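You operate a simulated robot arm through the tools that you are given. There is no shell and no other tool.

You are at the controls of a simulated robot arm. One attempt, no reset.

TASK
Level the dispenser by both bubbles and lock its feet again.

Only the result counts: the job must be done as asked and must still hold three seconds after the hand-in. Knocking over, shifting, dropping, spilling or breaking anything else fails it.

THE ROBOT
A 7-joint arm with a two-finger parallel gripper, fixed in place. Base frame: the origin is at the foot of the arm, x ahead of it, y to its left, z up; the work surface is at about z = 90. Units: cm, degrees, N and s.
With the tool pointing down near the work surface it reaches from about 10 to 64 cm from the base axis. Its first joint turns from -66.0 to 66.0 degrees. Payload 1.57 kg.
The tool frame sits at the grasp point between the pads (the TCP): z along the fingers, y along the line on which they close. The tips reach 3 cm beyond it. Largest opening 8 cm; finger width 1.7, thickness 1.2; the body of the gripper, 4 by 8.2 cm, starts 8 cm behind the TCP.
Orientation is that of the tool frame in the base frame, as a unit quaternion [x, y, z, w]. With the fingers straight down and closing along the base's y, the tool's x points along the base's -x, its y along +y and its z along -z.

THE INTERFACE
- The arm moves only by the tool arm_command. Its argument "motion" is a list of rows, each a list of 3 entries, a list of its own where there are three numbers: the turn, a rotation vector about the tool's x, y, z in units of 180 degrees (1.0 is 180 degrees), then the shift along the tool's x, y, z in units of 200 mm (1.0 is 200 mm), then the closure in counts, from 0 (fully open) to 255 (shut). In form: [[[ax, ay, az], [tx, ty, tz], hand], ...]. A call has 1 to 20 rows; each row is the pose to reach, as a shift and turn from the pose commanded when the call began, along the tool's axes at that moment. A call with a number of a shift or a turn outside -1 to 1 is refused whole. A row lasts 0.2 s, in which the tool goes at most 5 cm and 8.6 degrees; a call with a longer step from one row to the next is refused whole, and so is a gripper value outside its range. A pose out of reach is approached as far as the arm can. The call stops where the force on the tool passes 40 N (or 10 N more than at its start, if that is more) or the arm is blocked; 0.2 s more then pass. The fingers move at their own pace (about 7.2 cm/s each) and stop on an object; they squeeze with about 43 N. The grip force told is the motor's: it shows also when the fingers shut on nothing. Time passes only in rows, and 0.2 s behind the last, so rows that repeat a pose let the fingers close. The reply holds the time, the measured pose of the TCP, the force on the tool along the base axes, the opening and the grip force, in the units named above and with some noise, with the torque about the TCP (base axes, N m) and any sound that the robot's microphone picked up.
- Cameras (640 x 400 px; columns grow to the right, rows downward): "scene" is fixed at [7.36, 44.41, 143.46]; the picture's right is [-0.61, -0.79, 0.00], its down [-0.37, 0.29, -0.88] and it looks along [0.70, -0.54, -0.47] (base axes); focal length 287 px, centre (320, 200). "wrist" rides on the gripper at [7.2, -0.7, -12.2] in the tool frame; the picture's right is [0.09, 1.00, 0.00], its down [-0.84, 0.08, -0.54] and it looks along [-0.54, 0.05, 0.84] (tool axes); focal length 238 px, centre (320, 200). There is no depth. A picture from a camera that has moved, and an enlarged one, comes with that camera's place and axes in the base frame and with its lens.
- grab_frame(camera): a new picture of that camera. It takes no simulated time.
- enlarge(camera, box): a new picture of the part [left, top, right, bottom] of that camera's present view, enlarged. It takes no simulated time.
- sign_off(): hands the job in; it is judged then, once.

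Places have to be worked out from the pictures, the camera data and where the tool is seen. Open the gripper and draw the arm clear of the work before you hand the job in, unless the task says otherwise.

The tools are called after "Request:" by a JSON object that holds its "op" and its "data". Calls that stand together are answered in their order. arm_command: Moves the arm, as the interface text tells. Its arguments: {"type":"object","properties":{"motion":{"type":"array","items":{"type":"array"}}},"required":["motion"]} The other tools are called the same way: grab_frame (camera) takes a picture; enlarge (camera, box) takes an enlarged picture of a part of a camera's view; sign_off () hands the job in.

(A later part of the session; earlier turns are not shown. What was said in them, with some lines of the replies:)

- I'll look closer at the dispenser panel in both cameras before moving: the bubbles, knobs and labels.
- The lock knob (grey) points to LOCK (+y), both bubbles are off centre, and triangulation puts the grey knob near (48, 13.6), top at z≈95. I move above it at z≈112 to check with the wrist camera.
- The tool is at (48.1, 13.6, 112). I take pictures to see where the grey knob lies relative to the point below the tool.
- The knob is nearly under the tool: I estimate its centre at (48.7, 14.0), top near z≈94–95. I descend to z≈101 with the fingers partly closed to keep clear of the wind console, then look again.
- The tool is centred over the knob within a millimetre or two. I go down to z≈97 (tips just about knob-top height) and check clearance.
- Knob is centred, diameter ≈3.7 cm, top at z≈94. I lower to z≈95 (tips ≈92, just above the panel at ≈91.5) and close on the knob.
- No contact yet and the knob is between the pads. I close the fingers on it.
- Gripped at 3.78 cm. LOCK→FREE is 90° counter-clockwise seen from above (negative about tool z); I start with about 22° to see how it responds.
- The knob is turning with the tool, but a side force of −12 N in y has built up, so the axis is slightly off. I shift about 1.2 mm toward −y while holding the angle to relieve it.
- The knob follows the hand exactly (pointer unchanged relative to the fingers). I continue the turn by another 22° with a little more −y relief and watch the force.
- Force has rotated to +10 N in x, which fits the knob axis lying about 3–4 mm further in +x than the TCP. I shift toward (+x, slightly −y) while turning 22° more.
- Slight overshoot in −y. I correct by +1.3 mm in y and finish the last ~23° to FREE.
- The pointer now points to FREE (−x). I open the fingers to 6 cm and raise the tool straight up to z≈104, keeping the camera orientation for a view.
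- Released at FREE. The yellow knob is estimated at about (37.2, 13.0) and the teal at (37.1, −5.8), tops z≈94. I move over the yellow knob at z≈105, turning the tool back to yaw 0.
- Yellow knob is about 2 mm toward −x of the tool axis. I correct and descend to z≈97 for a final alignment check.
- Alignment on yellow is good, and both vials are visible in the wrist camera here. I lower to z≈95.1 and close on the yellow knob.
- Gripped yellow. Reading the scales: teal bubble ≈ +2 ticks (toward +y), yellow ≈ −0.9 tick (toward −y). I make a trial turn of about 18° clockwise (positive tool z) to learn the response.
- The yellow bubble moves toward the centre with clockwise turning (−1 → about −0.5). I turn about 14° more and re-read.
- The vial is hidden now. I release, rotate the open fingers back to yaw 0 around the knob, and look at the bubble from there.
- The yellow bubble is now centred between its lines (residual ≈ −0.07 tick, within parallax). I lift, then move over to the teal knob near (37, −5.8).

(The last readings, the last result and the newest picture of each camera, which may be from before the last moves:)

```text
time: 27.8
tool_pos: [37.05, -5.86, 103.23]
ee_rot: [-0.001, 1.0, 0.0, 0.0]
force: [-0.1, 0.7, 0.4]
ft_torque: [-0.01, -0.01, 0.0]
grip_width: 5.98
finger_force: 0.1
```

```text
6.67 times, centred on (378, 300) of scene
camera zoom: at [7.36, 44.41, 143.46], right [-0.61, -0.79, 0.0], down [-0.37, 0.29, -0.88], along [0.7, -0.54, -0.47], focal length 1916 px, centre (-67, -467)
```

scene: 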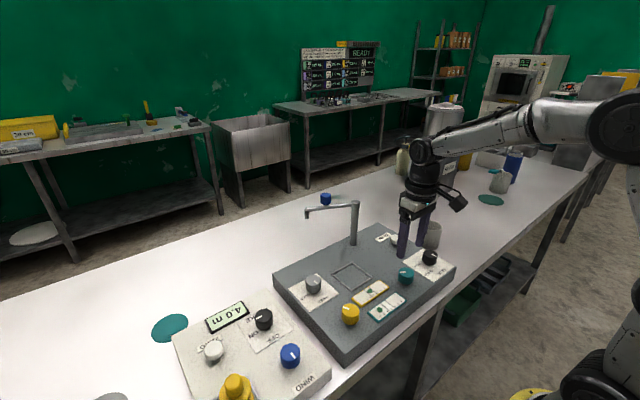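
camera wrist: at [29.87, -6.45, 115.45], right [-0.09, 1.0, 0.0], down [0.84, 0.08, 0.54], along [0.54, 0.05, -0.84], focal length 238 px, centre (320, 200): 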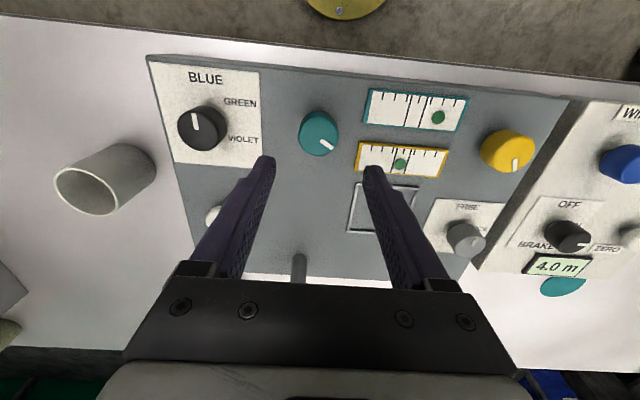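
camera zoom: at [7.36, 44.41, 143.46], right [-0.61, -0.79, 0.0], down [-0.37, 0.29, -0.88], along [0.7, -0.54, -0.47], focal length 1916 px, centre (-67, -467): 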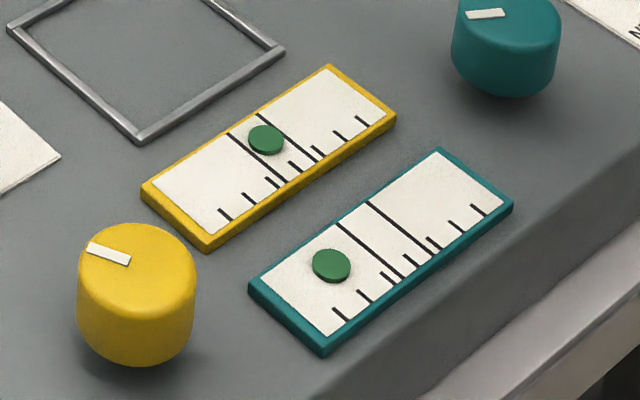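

Teal knob centre is about 2 mm toward −y of the tool axis. I correct and go down around it to z≈95.1, still open, and check.

Request:
{"op": "arm_command", "data": {"motion": [[[0, 0, 0], [0.003, -0.006, 0.05], 64], [[0, 0, 0], [0.005, -0.011, 0.13], 64], [[0, 0, 0], [0.005, -0.011, 0.22], 64], [[0, 0, 0], [0.005, -0.011, 0.3], 64], [[0, 0, 0], [0.005, -0.011, 0.36], 64], [[0, 0, 0], [0.005, -0.011, 0.4], 64], [[0, 0, 0], [0.005, -0.011, 0.407], 64], [[0, 0, 0], [0.005, -0.011, 0.407], 64]]}}

Request:
{"op": "enlarge", "data": {"camera": "wrist", "box": [224, 80, 416, 200]}}

Request:
{"op": "enlarge", "data": {"camera": "scene", "box": [346, 250, 442, 310]}}

```text
time: 29.6
tool_pos: [37.04, -6.03, 95.09]
ee_rot: [0.0, 1.0, 0.0, -0.001]
force: [-0.6, -0.1, 0.4]
ft_torque: [0.0, 0.0, 0.01]
grip_width: 6.0
finger_force: 0.0
```

```text
3.33 times, centred on (320, 140) of wrist
camera zoom: at [29.8, -6.71, 107.27], right [-0.09, 1.0, 0.0], down [0.84, 0.08, 0.54], along [0.54, 0.05, -0.84], focal length 794 px, centre (320, 400)
```

zoom: 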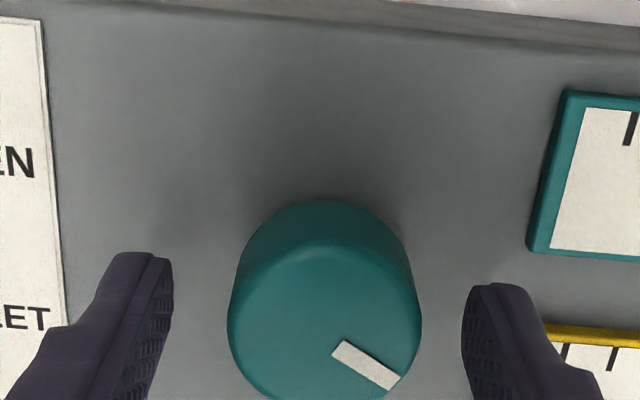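

```text
6.67 times, centred on (394, 280) of scene
camera zoom: at [7.36, 44.41, 143.46], right [-0.61, -0.79, 0.0], down [-0.37, 0.29, -0.88], along [0.7, -0.54, -0.47], focal length 1916 px, centre (-173, -333)
```

zoom: 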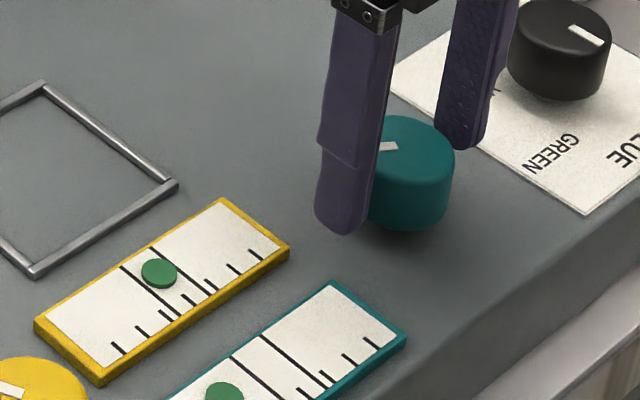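

Alignment is good. I close on teal and turn about 22° counter-clockwise (expected to move its bubble toward −y), then read the bubble with the scene camera.

Request:
{"op": "arm_command", "data": {"motion": [[[0, 0, 0], [0, 0, 0], 110], [[0, 0, 0], [0, 0, 0], 255], [[0, 0, 0], [0, 0, 0], 255], [[0, 0, -0.03], [0, 0, 0], 255], [[0, 0, -0.06], [0, 0, 0], 255], [[0, 0, -0.09], [0, 0, 0], 255], [[0, 0, -0.12], [0, 0, 0], 255], [[0, 0, -0.12], [0, 0, 0], 255]]}}

Request:
{"op": "enlarge", "data": {"camera": "scene", "box": [330, 270, 426, 330]}}

```text
time: 31.4
tool_pos: [36.95, -6.04, 95.04]
ee_rot: [-0.188, 0.982, -0.001, 0.001]
force: [3.9, 10.0, 3.3]
ft_torque: [0.41, 0.76, 0.01]
grip_width: 3.76
finger_force: 43.6
```

```text
6.67 times, centred on (378, 300) of scene
camera zoom: at [7.37, 44.43, 143.45], right [-0.61, -0.79, 0.0], down [-0.37, 0.29, -0.88], along [0.7, -0.54, -0.47], focal length 1916 px, centre (-67, -467)
```

zoom: 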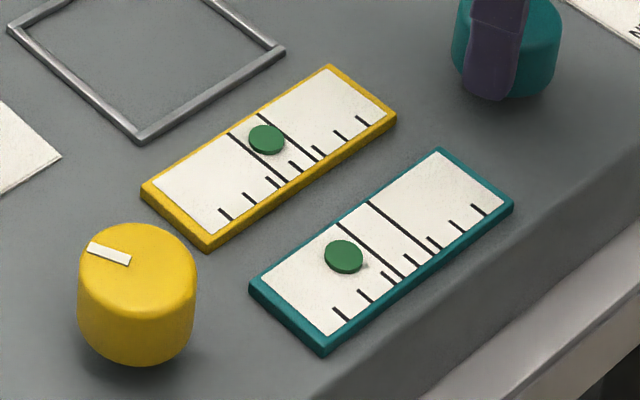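

Right direction: teal went from +1.95 to about +1.4 ticks with 21.6°, so about 40° per tick. I relieve the +y side force by shifting ~1.5 mm and turn another 29°.

Request:
{"op": "arm_command", "data": {"motion": [[[0, 0, 0], [-0.003, 0.003, 0], 255], [[0, 0, -0.03], [-0.0056, 0.0059, 0], 255], [[0, 0, -0.06], [-0.0056, 0.0059, 0], 255], [[0, 0, -0.09], [-0.0056, 0.0059, 0], 255], [[0, 0, -0.12], [-0.0056, 0.0059, 0], 255], [[0, 0, -0.15], [-0.0056, 0.0059, 0], 255], [[0, 0, -0.16], [-0.0056, 0.0059, 0], 255], [[0, 0, -0.16], [-0.0056, 0.0059, 0], 255]]}}

Request:
{"op": "enlarge", "data": {"camera": "scene", "box": [330, 270, 426, 330]}}

```text
time: 33.2
tool_pos: [37.07, -6.02, 94.91]
ee_rot: [-0.427, 0.904, 0.0, -0.001]
force: [-3.1, -17.6, 5.5]
ft_torque: [-0.38, 0.55, 0.01]
grip_width: 3.75
finger_force: 43.4
```

```text
6.67 times, centred on (378, 300) of scene
camera zoom: at [7.35, 44.36, 143.48], right [-0.61, -0.79, 0.0], down [-0.37, 0.29, -0.88], along [0.7, -0.54, -0.47], focal length 1916 px, centre (-67, -467)
```

zoom: 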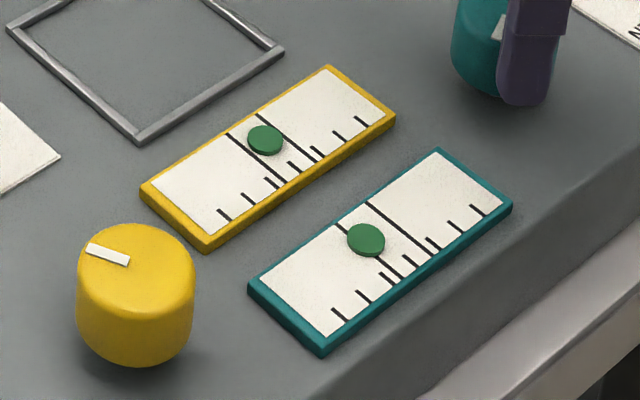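

Teal is now at about +0.4 tick, but a −17 N side force built up. I relieve it by moving ~2 mm toward −y first without turning.

Request:
{"op": "arm_command", "data": {"motion": [[[0, 0, 0], [0.003, -0.0016, 0], 255], [[0, 0, 0], [0.006, -0.0032, 0], 255], [[0, 0, 0], [0.009, -0.0048, 0], 255], [[0, 0, 0], [0.009, -0.0048, 0], 255]]}}

Request:
{"op": "enlarge", "data": {"camera": "scene", "box": [330, 270, 426, 330]}}

```text
time: 34.2
tool_pos: [37.01, -6.02, 95.12]
ee_rot: [-0.425, 0.905, 0.0, 0.001]
force: [0.3, -0.1, 3.1]
ft_torque: [-0.82, 0.07, -0.03]
grip_width: 3.76
finger_force: 43.1
```

```text
6.67 times, centred on (378, 300) of scene
camera zoom: at [7.35, 44.41, 143.46], right [-0.61, -0.79, 0.0], down [-0.37, 0.29, -0.88], along [0.7, -0.54, -0.47], focal length 1916 px, centre (-67, -467)
```

zoom: 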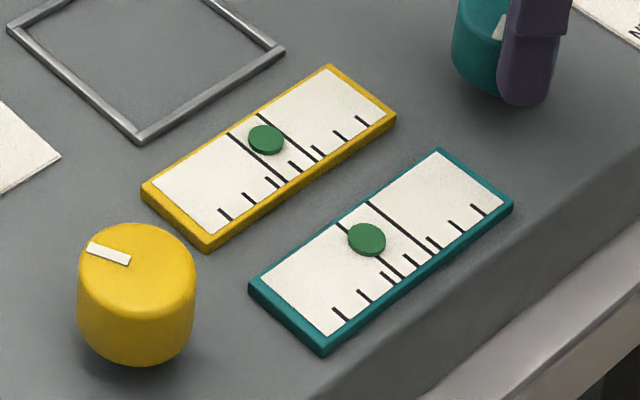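

Side force is gone. Teal stands at about +0.4 tick; I turn ~14° more counter-clockwise with a small compensating shift.

Request:
{"op": "arm_command", "data": {"motion": [[[0, 0, -0.02], [0, -0.0009, 0], 255], [[0, 0, -0.04], [-0.0002, -0.0018, 0], 255], [[0, 0, -0.06], [-0.0003, -0.0027, 0], 255], [[0, 0, -0.078], [-0.0004, -0.0036, 0], 255], [[0, 0, -0.078], [-0.0004, -0.0036, 0], 255]]}}

Request:
{"op": "enlarge", "data": {"camera": "scene", "box": [330, 270, 426, 330]}}

```text
time: 35.4
tool_pos: [37.0, -6.03, 95.04]
ee_rot: [-0.533, 0.846, 0.002, 0.001]
force: [-4.5, 15.7, 7.5]
ft_torque: [0.97, -0.44, 0.01]
grip_width: 3.76
finger_force: 43.3
```

```text
6.67 times, centred on (378, 300) of scene
camera zoom: at [7.33, 44.45, 143.45], right [-0.61, -0.79, 0.0], down [-0.37, 0.29, -0.88], along [0.7, -0.54, -0.47], focal length 1916 px, centre (-67, -467)
```

zoom: 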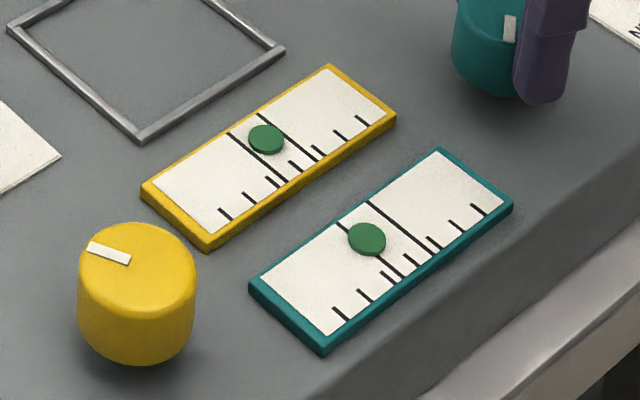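

The bubble didn't move with that turn and the side force jumped; I check whether the knob slipped in the fingers.

Request:
{"op": "enlarge", "data": {"camera": "wrist", "box": [224, 80, 416, 200]}}

Request:
{"op": "enlarge", "data": {"camera": "scene", "box": [380, 255, 436, 290]}}

Request:
{"op": "grab_frame", "data": {"camera": "wrist"}}

```text
3.33 times, centred on (320, 140) of wrist
camera zoom: at [34.49, -12.75, 107.26], right [-0.94, 0.35, 0.0], down [0.29, 0.79, 0.54], along [0.19, 0.51, -0.84], focal length 794 px, centre (320, 400)
```

zoom: 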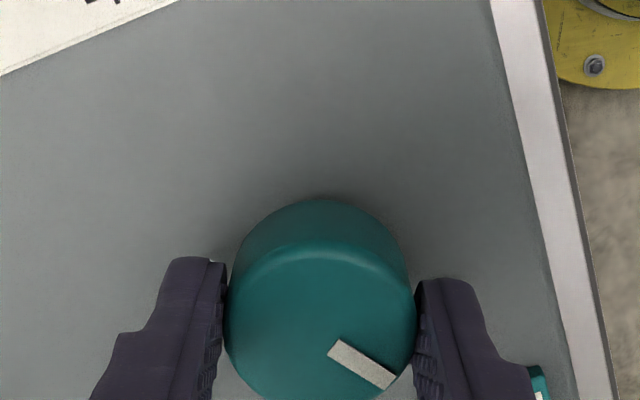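

```text
11.43 times, centred on (408, 272) of scene
camera zoom: at [7.33, 44.45, 143.45], right [-0.61, -0.79, 0.0], down [-0.37, 0.29, -0.88], along [0.7, -0.54, -0.47], focal length 3284 px, centre (-686, -629)
```

zoom: 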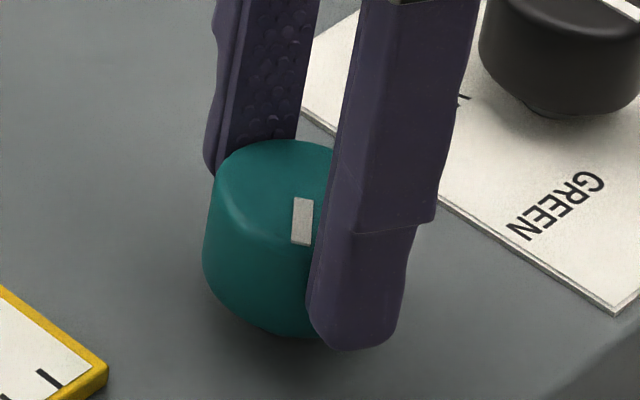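

```text
taken
camera wrist: at [34.49, -12.75, 107.26], right [-0.94, 0.35, 0.0], down [0.29, 0.79, 0.54], along [0.19, 0.51, -0.84], focal length 238 px, centre (320, 200)
```

wrist: 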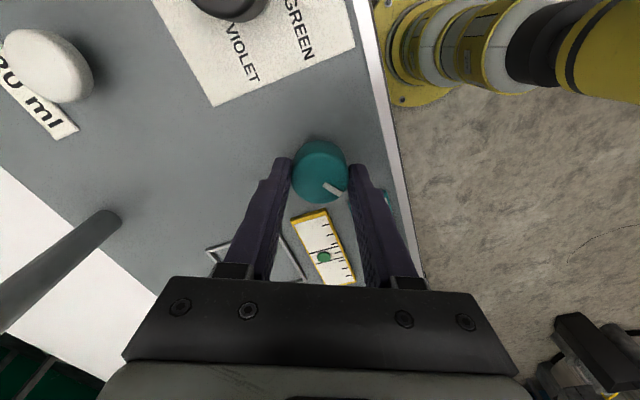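

The knob did turn with the hand, so the bubble probably lags. I relieve the side force (+y ≈1.5 mm) and wait a second to see where the bubble settles.

Request:
{"op": "arm_command", "data": {"motion": [[[0, 0, 0], [-0.003, 0.0025, 0], 255], [[0, 0, 0], [-0.0059, 0.005, 0], 255], [[0, 0, 0], [-0.0059, 0.005, 0], 255], [[0, 0, 0], [-0.0059, 0.005, 0], 255], [[0, 0, 0], [-0.0059, 0.005, 0], 255], [[0, 0, 0], [-0.0059, 0.005, 0], 255]]}}

Request:
{"op": "enlarge", "data": {"camera": "scene", "box": [330, 270, 426, 330]}}

```text
time: 36.8
tool_pos: [37.11, -6.0, 95.05]
ee_rot: [-0.534, 0.846, -0.001, 0.0]
force: [-2.0, 1.4, 8.8]
ft_torque: [-0.02, 0.45, -0.02]
grip_width: 3.76
finger_force: 43.9
```

```text
6.67 times, centred on (378, 300) of scene
camera zoom: at [7.34, 44.41, 143.46], right [-0.61, -0.79, 0.0], down [-0.37, 0.29, -0.88], along [0.7, -0.54, -0.47], focal length 1916 px, centre (-67, -467)
```

zoom: 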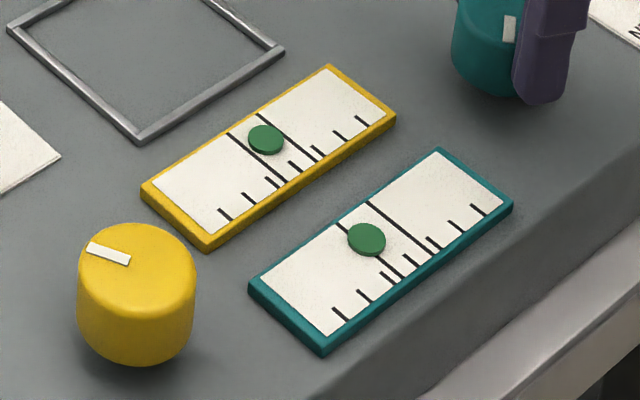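

Still at +0.4 tick. I turn another ~10° to see whether it is a dead band, holding position otherwise.

Request:
{"op": "arm_command", "data": {"motion": [[[0, 0, -0.02], [0, 0, 0], 255], [[0, 0, -0.04], [0, 0, 0], 255], [[0, 0, -0.06], [0, 0, 0], 255], [[0, 0, -0.06], [0, 0, 0], 255]]}}

Request:
{"op": "enlarge", "data": {"camera": "scene", "box": [330, 270, 426, 330]}}

Request:
{"op": "enlarge", "data": {"camera": "wrist", "box": [224, 80, 416, 200]}}

```text
time: 37.8
tool_pos: [37.04, -5.89, 95.13]
ee_rot: [-0.611, 0.792, -0.002, 0.0]
force: [0.9, -1.8, 6.9]
ft_torque: [-0.37, 0.49, -0.01]
grip_width: 3.73
finger_force: 43.0
```

```text
6.67 times, centred on (378, 300) of scene
camera zoom: at [7.35, 44.4, 143.47], right [-0.61, -0.79, 0.0], down [-0.37, 0.29, -0.88], along [0.7, -0.54, -0.47], focal length 1916 px, centre (-67, -467)
```

zoom: 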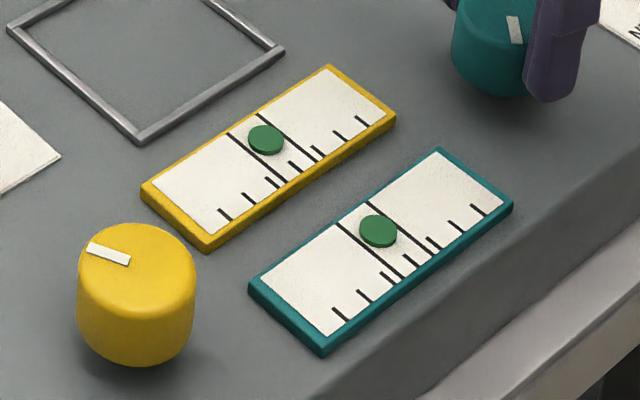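

```text
3.33 times, centred on (320, 140) of wrist
camera zoom: at [35.8, -13.07, 107.27], right [-0.99, 0.16, 0.0], down [0.14, 0.83, 0.54], along [0.09, 0.53, -0.84], focal length 794 px, centre (320, 400)
```

zoom: 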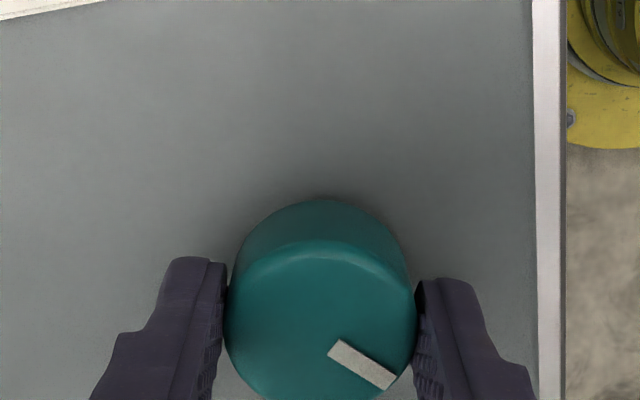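

The bubble stepped to the centre: it moves in half-tick detents (~19–20° each), and teal now sits mid-window at 75° total. I release, and raise the tool.

Request:
{"op": "arm_command", "data": {"motion": [[[0, 0, 0], [0, 0, 0], 64], [[0, 0, 0], [0, 0, 0], 64], [[0, 0, 0], [0, 0, 0], 64], [[0, 0, 0], [0, 0, -0.08], 64], [[0, 0, 0], [0, 0, -0.22], 64], [[0, 0, 0], [0, 0, -0.36], 64], [[0, 0, 0], [0, 0, -0.4], 64], [[0, 0, 0], [0, 0, -0.4], 64]]}}

Request:
{"op": "enlarge", "data": {"camera": "scene", "box": [330, 270, 426, 330]}}

Request:
{"op": "grab_frame", "data": {"camera": "wrist"}}

```text
time: 39.6
tool_pos: [37.01, -6.13, 102.98]
ee_rot: [-0.611, 0.791, 0.0, 0.0]
force: [-0.4, -0.3, -0.1]
ft_torque: [-0.01, -0.01, 0.03]
grip_width: 5.99
finger_force: 0.0
```

```text
6.67 times, centred on (378, 300) of scene
camera zoom: at [7.36, 44.41, 143.46], right [-0.61, -0.79, 0.0], down [-0.37, 0.29, -0.88], along [0.7, -0.54, -0.47], focal length 1916 px, centre (-67, -467)
```

zoom: 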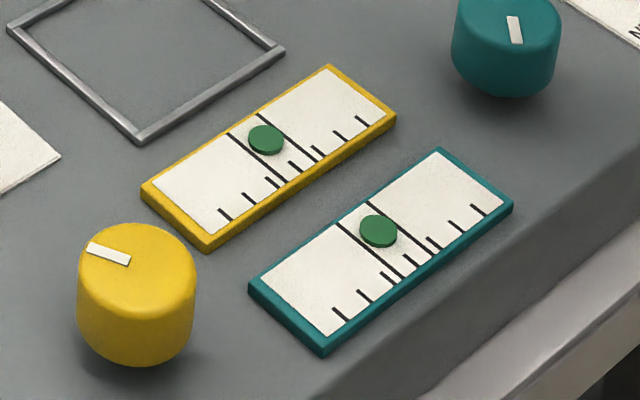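

```text
taken
camera wrist: at [35.83, -13.1, 115.25], right [-0.99, 0.16, 0.0], down [0.14, 0.83, 0.54], along [0.09, 0.53, -0.84], focal length 238 px, centre (320, 200)
```

wrist: 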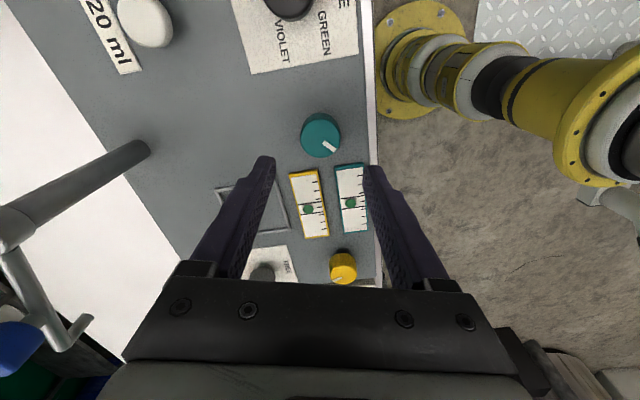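

Request:
{"op": "enlarge", "data": {"camera": "wrist", "box": [264, 155, 392, 245]}}

```text
4.44 times, centred on (328, 200) of wrist
camera zoom: at [35.83, -13.1, 115.25], right [-0.99, 0.16, 0.0], down [0.14, 0.83, 0.54], along [0.09, 0.53, -0.84], focal length 1059 px, centre (284, 200)
```

zoom: 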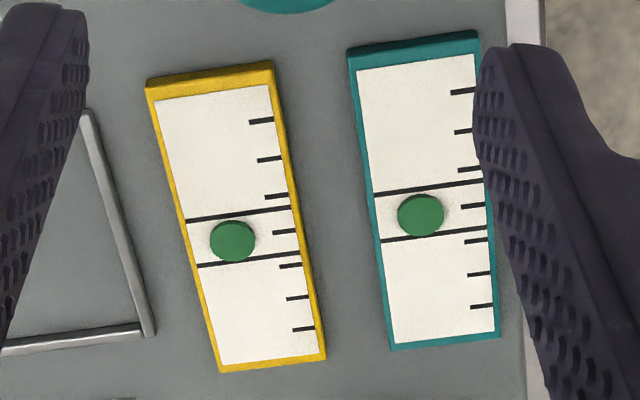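

Seen from the opposite side too, both bubbles are centred between their lines. Yellow was turned only ~30°, probably close to a detent edge, so I'll go back and nudge it ~7° further to sit mid-detent; moving over there at z≈103.

Request:
{"op": "arm_command", "data": {"motion": [[[0, 0, 0.03], [-0.04, 0.011, 0], 64], [[0, 0, 0.06], [-0.11, 0.03, 0], 64], [[0, 0, 0.095], [-0.19, 0.05, 0], 64], [[0, 0, 0.13], [-0.28, 0.074, 0], 64], [[0, 0, 0.165], [-0.37, 0.098, 0], 64], [[0, 0, 0.2], [-0.46, 0.121, 0], 64], [[0, 0, 0.235], [-0.55, 0.145, 0], 64], [[0, 0, 0.27], [-0.64, 0.169, 0], 64], [[0, 0, 0.305], [-0.73, 0.192, 0], 64], [[0, 0, 0.34], [-0.81, 0.213, 0], 64], [[0, 0, 0.375], [-0.88, 0.232, 0], 64], [[0, 0, 0.41], [-0.916, 0.2414, 0], 64], [[0, 0, 0.418], [-0.92, 0.2424, 0], 64], [[0, 0, 0.418], [-0.92, 0.2424, 0], 64]]}}

Request:
{"op": "enlarge", "data": {"camera": "wrist", "box": [240, 70, 400, 170]}}

```text
time: 42.6
tool_pos: [37.03, 12.98, 103.0]
ee_rot: [0.0, 1.0, 0.0, 0.0]
force: [0.1, -0.4, -0.4]
ft_torque: [-0.02, 0.01, 0.0]
grip_width: 5.98
finger_force: 0.0
```

```text
4.00 times, centred on (320, 120) of wrist
camera zoom: at [29.78, 12.44, 115.27], right [-0.09, 1.0, 0.0], down [0.84, 0.08, 0.54], along [0.54, 0.05, -0.84], focal length 953 px, centre (320, 520)
```

zoom: 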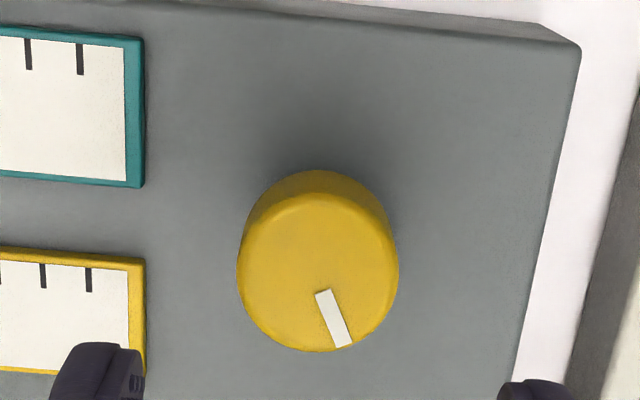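

Well aligned over yellow. I descend with a sub-millimetre correction, grip, and turn 7° clockwise.

Request:
{"op": "arm_command", "data": {"motion": [[[0, 0, 0], [-0.002, -0.002, 0.05], 64], [[0, 0, 0], [-0.0035, -0.0045, 0.14], 64], [[0, 0, 0], [-0.0035, -0.0045, 0.24], 64], [[0, 0, 0], [-0.0035, -0.0045, 0.32], 64], [[0, 0, 0], [-0.0035, -0.0045, 0.38], 64], [[0, 0, 0], [-0.0035, -0.0045, 0.395], 64], [[0, 0, 0], [-0.0035, -0.0045, 0.395], 64], [[0, 0, 0], [-0.0035, -0.0045, 0.395], 110], [[0, 0, 0], [-0.0035, -0.0045, 0.395], 255], [[0, 0, 0], [-0.0035, -0.0045, 0.395], 255], [[0, 0, 0.013], [-0.0035, -0.0045, 0.395], 255], [[0, 0, 0.026], [-0.0035, -0.0045, 0.395], 255], [[0, 0, 0.039], [-0.0035, -0.0045, 0.395], 255], [[0, 0, 0.039], [-0.0035, -0.0045, 0.395], 255]]}}

Request:
{"op": "enlarge", "data": {"camera": "scene", "box": [330, 270, 426, 330]}}

Request:
{"op": "enlarge", "data": {"camera": "wrist", "box": [120, 100, 344, 240]}}

```text
time: 45.6
tool_pos: [37.15, 13.03, 95.09]
ee_rot: [0.061, 0.998, 0.0, 0.0]
force: [1.2, 1.0, -8.8]
ft_torque: [0.45, -0.67, -0.02]
grip_width: 3.76
finger_force: 43.5
```

```text
6.67 times, centred on (378, 300) of scene
camera zoom: at [7.37, 44.41, 143.46], right [-0.61, -0.79, 0.0], down [-0.37, 0.29, -0.88], along [0.7, -0.54, -0.47], focal length 1916 px, centre (-67, -467)
```

zoom: 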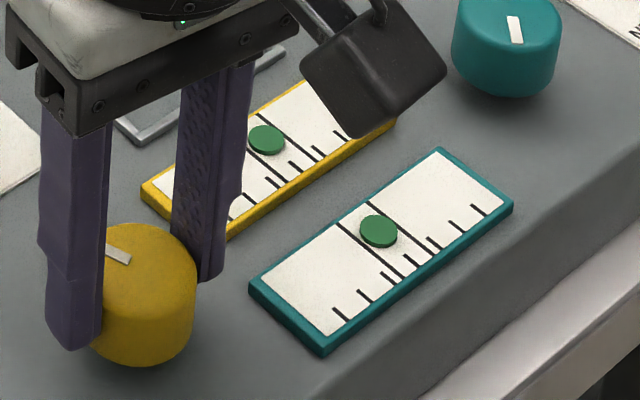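

```text
2.86 times, centred on (232, 170) of wrist
camera zoom: at [29.83, 13.25, 107.32], right [0.03, 1.0, 0.0], down [0.84, -0.03, 0.54], along [0.54, -0.02, -0.84], focal length 681 px, centre (571, 286)
```

zoom: 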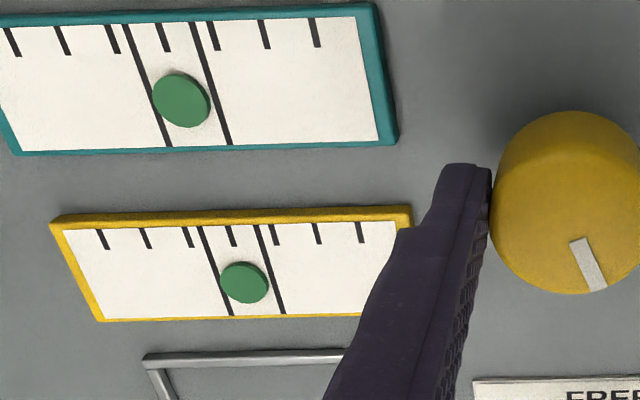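

Both bubbles stay centred with yellow now mid-detent. I release, rise to z≈103 and go over the grey lock knob at yaw −45° so the 90° locking turn is symmetric.

Request:
{"op": "arm_command", "data": {"motion": [[[0, 0, 0], [0, 0, 0], 64], [[0, 0, 0], [0, 0, 0], 64], [[0, 0, 0], [0, 0, 0], 64], [[0, 0, 0], [0, 0, -0.08], 64], [[0, 0, 0], [0, 0, -0.22], 64], [[0, 0, 0], [0, 0, -0.36], 64], [[0, 0, 0], [0, 0, -0.4], 64], [[0, 0, -0.03], [-0.05, 0.01, -0.4], 64], [[0, 0, -0.07], [-0.13, 0.026, -0.4], 64], [[0, 0, -0.11], [-0.22, 0.044, -0.4], 64], [[0, 0, -0.15], [-0.31, 0.061, -0.4], 64], [[0, 0, -0.19], [-0.4, 0.079, -0.4], 64], [[0, 0, -0.23], [-0.49, 0.097, -0.4], 64], [[0, 0, -0.265], [-0.56, 0.111, -0.4], 64], [[0, 0, -0.289], [-0.585, 0.116, -0.4], 64], [[0, 0, -0.289], [-0.585, 0.116, -0.4], 64]]}}

Request:
{"op": "enlarge", "data": {"camera": "wrist", "box": [240, 70, 400, 170]}}

Request:
{"op": "grab_frame", "data": {"camera": "scene"}}

Request:
{"op": "enlarge", "data": {"camera": "scene", "box": [268, 240, 428, 340]}}

```text
time: 49.0
tool_pos: [49.05, 13.85, 103.03]
ee_rot: [-0.384, 0.923, 0.001, -0.001]
force: [-0.3, 0.4, -0.3]
ft_torque: [0.03, -0.01, 0.0]
grip_width: 5.97
finger_force: 0.0
```

```text
4.00 times, centred on (320, 120) of wrist
camera zoom: at [44.36, 8.3, 115.36], right [-0.77, 0.64, 0.0], down [0.54, 0.65, 0.54], along [0.35, 0.42, -0.84], focal length 953 px, centre (320, 520)
```

zoom: 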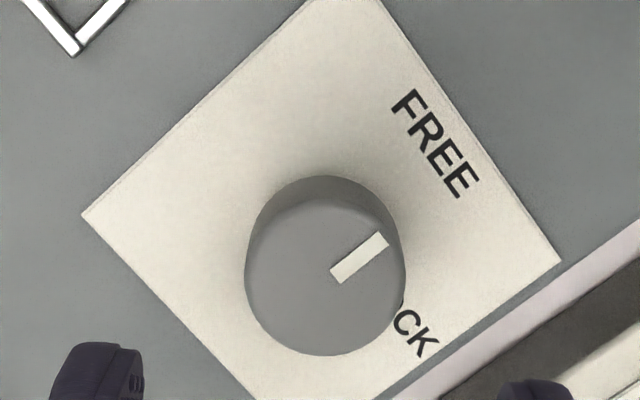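

```text
taken
```

scene: 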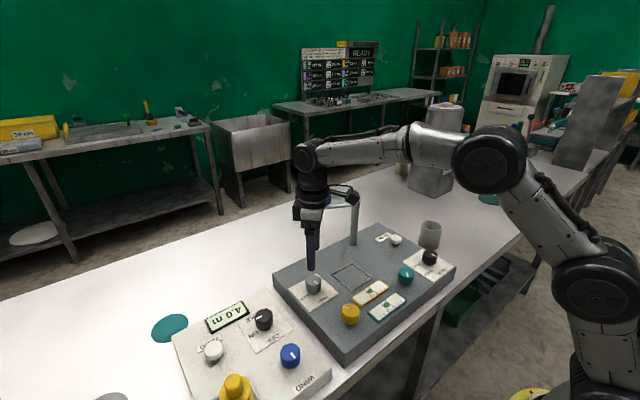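

```text
4.00 times, centred on (348, 290) of scene
camera zoom: at [7.36, 44.41, 143.46], right [-0.61, -0.79, 0.0], down [-0.37, 0.29, -0.88], along [0.7, -0.54, -0.47], focal length 1149 px, centre (208, -160)
```

zoom: 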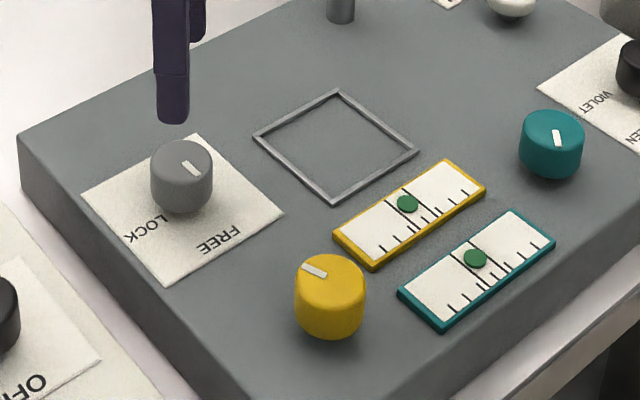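

Bubbles both centred. The grey knob is ~2 mm off the tool axis (forward/right in the wrist view); I correct, descend around it, and check.

Request:
{"op": "arm_command", "data": {"motion": [[[0, 0, 0], [-0.004, 0.003, 0.05], 64], [[0, 0, 0], [-0.007, 0.006, 0.14], 64], [[0, 0, 0], [-0.007, 0.006, 0.24], 64], [[0, 0, 0], [-0.007, 0.006, 0.32], 64], [[0, 0, 0], [-0.007, 0.006, 0.38], 64], [[0, 0, 0], [-0.007, 0.006, 0.4], 64], [[0, 0, 0], [-0.007, 0.006, 0.4], 64]]}}

Request:
{"op": "enlarge", "data": {"camera": "wrist", "box": [224, 80, 416, 200]}}

Request:
{"op": "enlarge", "data": {"camera": "scene", "box": [268, 220, 396, 300]}}

```text
time: 50.6
tool_pos: [48.95, 13.95, 95.03]
ee_rot: [-0.383, 0.924, 0.0, 0.0]
force: [-0.1, -0.8, 0.7]
ft_torque: [-0.01, 0.01, -0.02]
grip_width: 6.02
finger_force: 0.1
```

```text
3.33 times, centred on (320, 140) of wrist
camera zoom: at [44.34, 8.51, 107.32], right [-0.77, 0.64, 0.0], down [0.54, 0.65, 0.54], along [0.35, 0.42, -0.84], focal length 794 px, centre (320, 400)
```

zoom: 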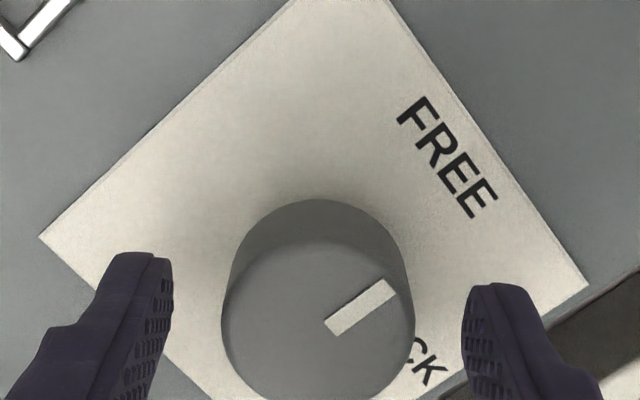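

```text
5.00 times, centred on (332, 260) of scene
camera zoom: at [7.36, 44.41, 143.46], right [-0.61, -0.79, 0.0], down [-0.37, 0.29, -0.88], along [0.7, -0.54, -0.47], focal length 1437 px, centre (260, -100)
```

zoom: 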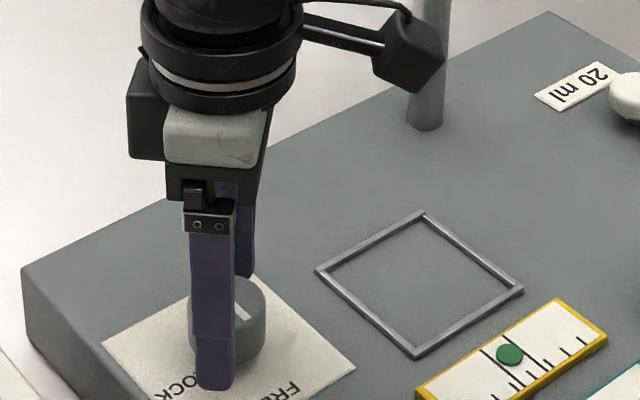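

Aligned. I close and turn the first ~43° clockwise toward LOCK.

Request:
{"op": "arm_command", "data": {"motion": [[[0, 0, 0], [0, 0, 0], 110], [[0, 0, 0], [0, 0, 0], 255], [[0, 0, 0], [0, 0, 0], 255], [[0, 0, 0.03], [0, 0, 0], 255], [[0, 0, 0.06], [0, 0, 0], 255], [[0, 0, 0.09], [0, 0, 0], 255], [[0, 0, 0.12], [0, 0, 0], 255], [[0, 0, 0.12], [0, 0, 0], 255]]}}

```text
time: 52.4
tool_pos: [48.92, 14.23, 95.02]
ee_rot: [-0.203, 0.979, 0.0, -0.001]
force: [2.1, -1.3, -7.1]
ft_torque: [0.26, -0.98, -0.01]
grip_width: 3.64
finger_force: 43.4
```

Side forces are small. I continue turning another 29°.

Request:
{"op": "arm_command", "data": {"motion": [[[0, 0, 0.03], [0, 0, 0], 255], [[0, 0, 0.06], [0, 0, 0], 255], [[0, 0, 0.09], [0, 0, 0], 255], [[0, 0, 0.12], [0, 0, 0], 255], [[0, 0, 0.15], [0, 0, 0], 255], [[0, 0, 0.16], [0, 0, 0], 255], [[0, 0, 0.16], [0, 0, 0], 255]]}}

Request:
{"op": "enlarge", "data": {"camera": "wrist", "box": [224, 80, 416, 200]}}

Request:
{"op": "enlarge", "data": {"camera": "scene", "box": [268, 240, 428, 340]}}

```text
time: 54.0
tool_pos: [49.01, 13.96, 95.04]
ee_rot: [0.047, 0.999, 0.0, -0.001]
force: [4.7, -4.3, -6.7]
ft_torque: [-0.19, 0.2, 0.03]
grip_width: 3.68
finger_force: 43.0
```

```text
3.33 times, centred on (320, 140) of wrist
camera zoom: at [41.76, 14.08, 107.34], right [0.0, 1.0, 0.0], down [0.84, 0.0, 0.54], along [0.54, 0.0, -0.84], focal length 794 px, centre (320, 400)
```

zoom: 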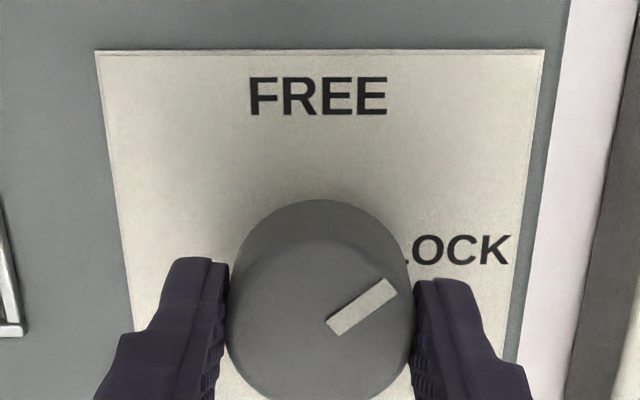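

```text
4.00 times, centred on (348, 290) of scene
camera zoom: at [7.39, 44.4, 143.46], right [-0.61, -0.79, 0.0], down [-0.37, 0.29, -0.88], along [0.7, -0.54, -0.47], focal length 1149 px, centre (208, -160)
```

zoom: 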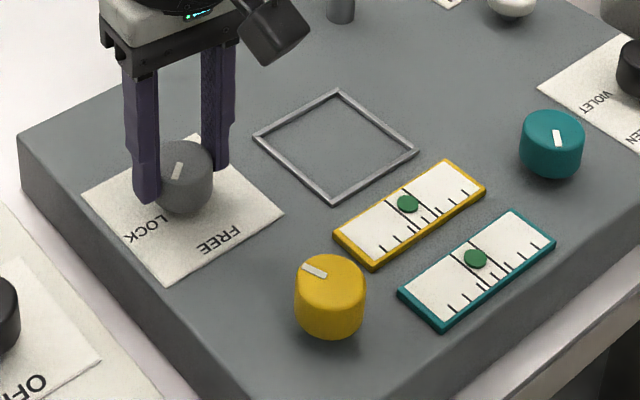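

Pointer is ~40° short of LOCK, tracking well. I finish the remaining 39.6° with a slight relief shift.

Request:
{"op": "arm_command", "data": {"motion": [[[0, 0, 0.03], [-0.0015, -0.0012, 0], 255], [[0, 0, 0.06], [-0.0027, -0.0023, 0], 255], [[0, 0, 0.09], [-0.0027, -0.0023, 0], 255], [[0, 0, 0.12], [-0.0027, -0.0023, 0], 255], [[0, 0, 0.15], [-0.0027, -0.0023, 0], 255], [[0, 0, 0.18], [-0.0027, -0.0023, 0], 255], [[0, 0, 0.21], [-0.0027, -0.0023, 0], 255], [[0, 0, 0.22], [-0.0027, -0.0023, 0], 255], [[0, 0, 0.22], [-0.0027, -0.0023, 0], 255]]}}

Request:
{"op": "enlarge", "data": {"camera": "wrist", "box": [224, 80, 416, 200]}}

Request:
{"op": "enlarge", "data": {"camera": "scene", "box": [268, 240, 428, 340]}}

```text
time: 56.0
tool_pos: [48.99, 14.1, 95.08]
ee_rot: [0.383, 0.924, 0.0, 0.0]
force: [-0.9, 2.2, -10.6]
ft_torque: [0.35, -0.12, 0.04]
grip_width: 3.66
finger_force: 43.5
```

```text
3.33 times, centred on (320, 140) of wrist
camera zoom: at [43.44, 18.66, 107.35], right [0.64, 0.77, 0.0], down [0.65, -0.54, 0.54], along [0.42, -0.35, -0.84], focal length 794 px, centre (320, 400)
```

zoom: 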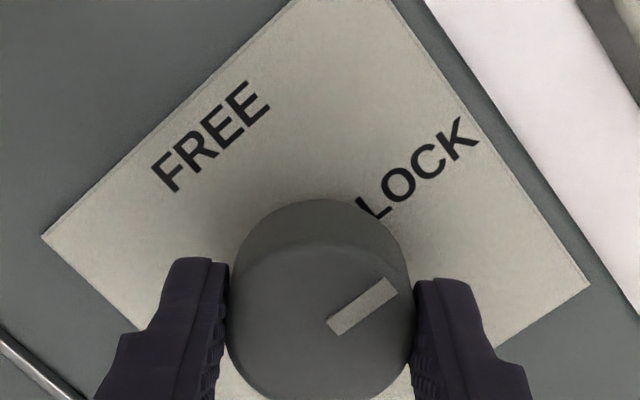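

```text
4.00 times, centred on (348, 290) of scene
camera zoom: at [7.37, 44.42, 143.46], right [-0.61, -0.79, 0.0], down [-0.37, 0.29, -0.88], along [0.7, -0.54, -0.47], focal length 1149 px, centre (208, -160)
```

zoom: 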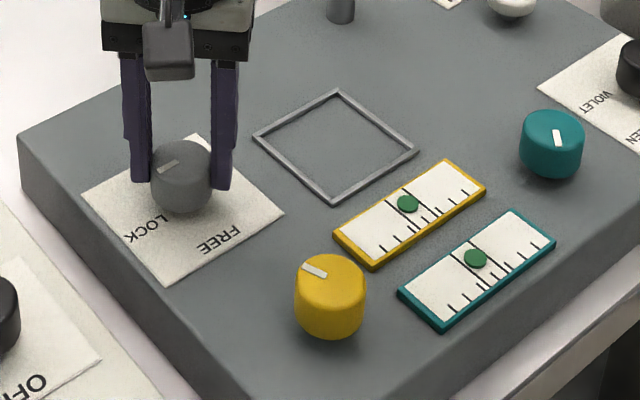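

The pointer is back at its original LOCK direction and both bubbles are still centred. I release and rise straight up to z≈107 to verify.

Request:
{"op": "arm_command", "data": {"motion": [[[0, 0, 0], [0, 0, 0], 64], [[0, 0, 0], [0, 0, 0], 64], [[0, 0, 0], [0, 0, 0], 64], [[0, 0, 0], [0, 0, -0.08], 64], [[0, 0, 0], [0, 0, -0.22], 64], [[0, 0, 0], [0, 0, -0.38], 64], [[0, 0, 0], [0, 0, -0.54], 64], [[0, 0, 0], [0, 0, -0.6], 64], [[0, 0, 0], [0, 0, -0.6], 64]]}}

Request:
{"op": "enlarge", "data": {"camera": "scene", "box": [268, 240, 428, 340]}}

Request:
{"op": "enlarge", "data": {"camera": "scene", "box": [330, 270, 426, 330]}}

Request:
{"op": "enlarge", "data": {"camera": "scene", "box": [268, 240, 364, 300]}}

Request:
{"op": "grab_frame", "data": {"camera": "wrist"}}

```text
time: 58.0
tool_pos: [49.05, 13.99, 106.97]
ee_rot: [0.383, 0.924, 0.0, 0.0]
force: [-0.5, 0.7, 0.8]
ft_torque: [-0.02, 0.01, 0.0]
grip_width: 5.97
finger_force: 0.1
```

```text
4.00 times, centred on (348, 290) of scene
camera zoom: at [7.36, 44.41, 143.46], right [-0.61, -0.79, 0.0], down [-0.37, 0.29, -0.88], along [0.7, -0.54, -0.47], focal length 1149 px, centre (208, -160)
```

zoom: 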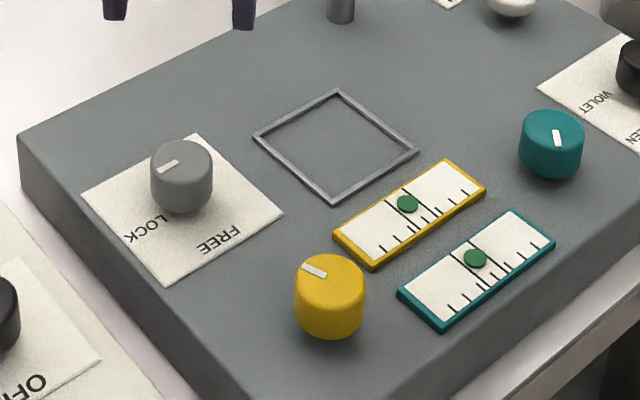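

```text
6.67 times, centred on (378, 300) of scene
camera zoom: at [7.36, 44.41, 143.46], right [-0.61, -0.79, 0.0], down [-0.37, 0.29, -0.88], along [0.7, -0.54, -0.47], focal length 1916 px, centre (-67, -467)
```

zoom: 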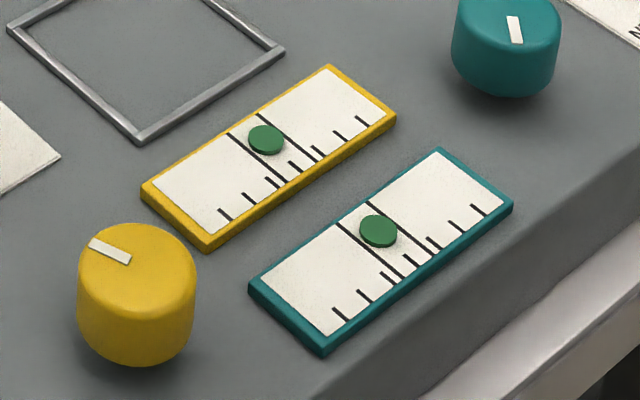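

```text
6.67 times, centred on (316, 270) of scene
camera zoom: at [7.36, 44.41, 143.46], right [-0.61, -0.79, 0.0], down [-0.37, 0.29, -0.88], along [0.7, -0.54, -0.47], focal length 1916 px, centre (347, -267)
```

zoom: 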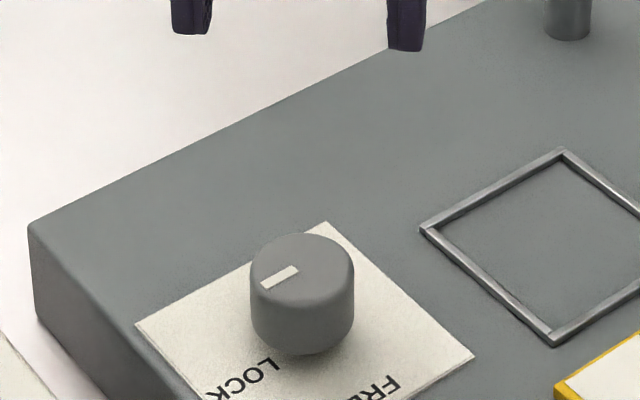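

```text
taken
camera wrist: at [43.44, 18.62, 119.35], right [0.64, 0.77, 0.0], down [0.65, -0.54, 0.54], along [0.42, -0.35, -0.84], focal length 238 px, centre (320, 200)
```

wrist: 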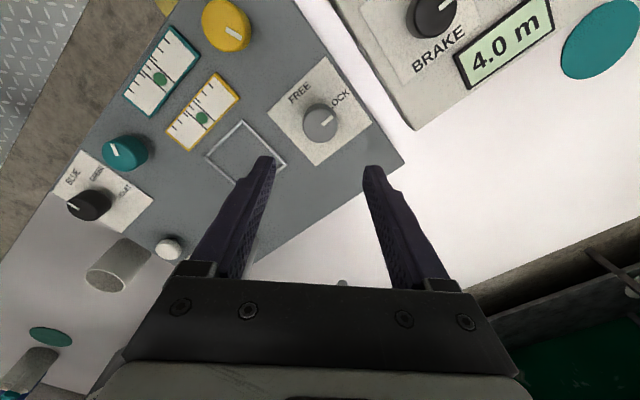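

Knob pointers, panel and bubbles are all as wanted: LOCK restored, both bubbles centred. I retreat up and back to the starting pose with the gripper opened.

Request:
{"op": "arm_command", "data": {"motion": [[[0, 0, 0], [0, 0, -0.1], 64], [[0, 0, 0], [0, 0, -0.28], 64], [[0, 0, 0], [0, 0, -0.46], 64], [[0, 0, 0], [0, 0, -0.64], 64], [[0, 0, -0.02], [0.02, -0.06, -0.8], 40], [[0, 0, -0.05], [0.06, -0.2, -0.88], 20], [[0, 0, -0.08], [0.11, -0.35, -0.92], 0], [[0, 0, -0.12], [0.16, -0.5, -0.94], 0], [[0, 0, -0.16], [0.21, -0.65, -0.94], 0], [[0, 0, -0.2], [0.25, -0.8, -0.94], 0], [[0, 0, -0.23], [0.29, -0.91, -0.94], 0], [[0, 0, -0.25], [0.3, -0.95, -0.94], 0], [[0, 0, -0.25], [0.3, -0.95, -0.94], 0], [[0, 0, -0.25], [0.3, -0.95, -0.94], 0]]}}

Request:
{"op": "grab_frame", "data": {"camera": "scene"}}

Request:
{"op": "grab_frame", "data": {"camera": "wrist"}}

Request:
{"op": "enlarge", "data": {"camera": "wrist", "box": [160, 70, 400, 220]}}

```text
time: 61.0
tool_pos: [31.32, 4.79, 125.91]
ee_rot: [0.0, 1.0, 0.0, -0.001]
force: [0.1, 0.3, -0.1]
ft_torque: [-0.01, 0.03, 0.0]
grip_width: 8.02
finger_force: 0.1
out of reach, approached as far as the arm can: row 5
```

```text
taken
```

scene: 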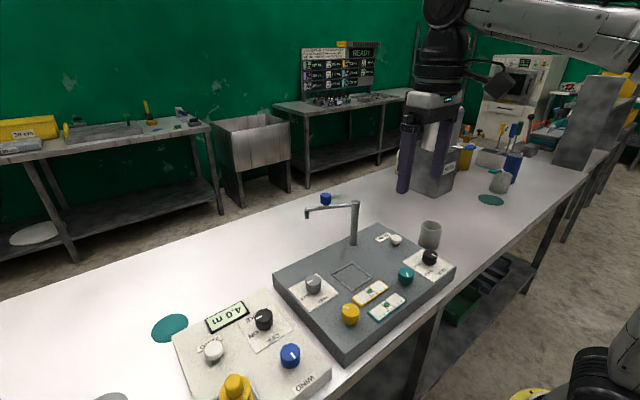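

```text
taken
camera wrist: at [24.12, 4.14, 138.1], right [-0.09, 1.0, 0.0], down [0.84, 0.08, 0.54], along [0.54, 0.05, -0.84], focal length 238 px, centre (320, 200)
```

wrist: 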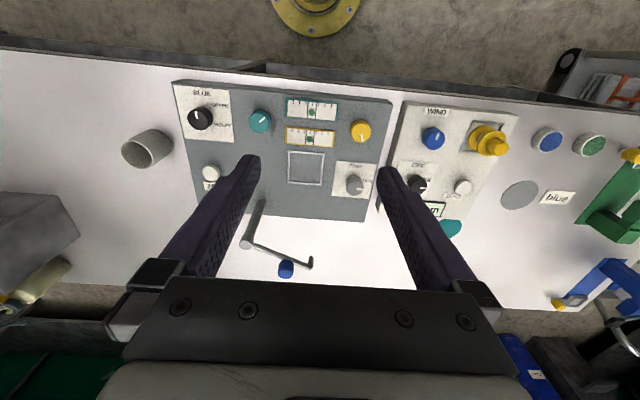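

```text
2.67 times, centred on (280, 145) of wrist
camera zoom: at [24.12, 4.14, 138.1], right [-0.09, 1.0, 0.0], down [0.84, 0.08, 0.54], along [0.54, 0.05, -0.84], focal length 636 px, centre (427, 347)
```

zoom: 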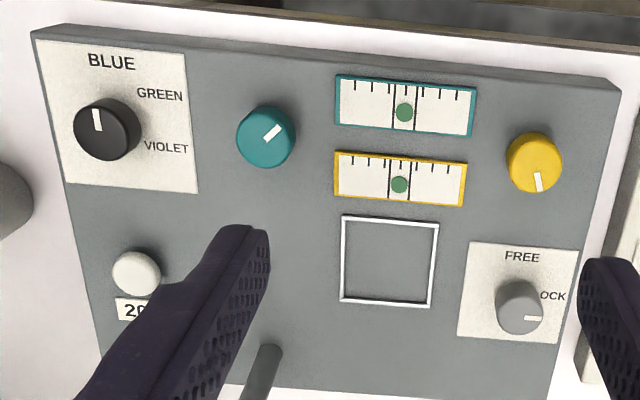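

From this nearly head-on view both bubbles sit exactly between their lines, the lock knob is at LOCK, the rest of the bench is unchanged, and the arm is clear with the gripper open. I hand the job in.

Request:
{"op": "sign_off", "data": {}}

```text
The job is handed in.
```

I levelled the dispenser, locked its feet again and handed the job in; I haven't seen the result of the judging.

- **Feet:** I turned the grey knob from LOCK to FREE for the levelling, then back. Its pointer matches its original LOCK direction.
- **Teal bubble:** it started about 2 ticks off. I turned the teal knob about 75° counter-clockwise, and the bubble is now centred.
- **Yellow bubble:** it started about 1 tick off. I turned the yellow knob about 39° clockwise, and the bubble is now centred.

The bubbles move in half-tick steps. I turned yellow about 7° past the point where it first centred, so it wouldn't sit close to a step. Both bubbles stayed centred after locking and after the arm moved away.

While I was turning the knobs, side forces on the dispenser reached about 18 N. In the camera views before and after, the dispenser and everything around it look unmoved. The arm is back at its starting pose with the gripper open.
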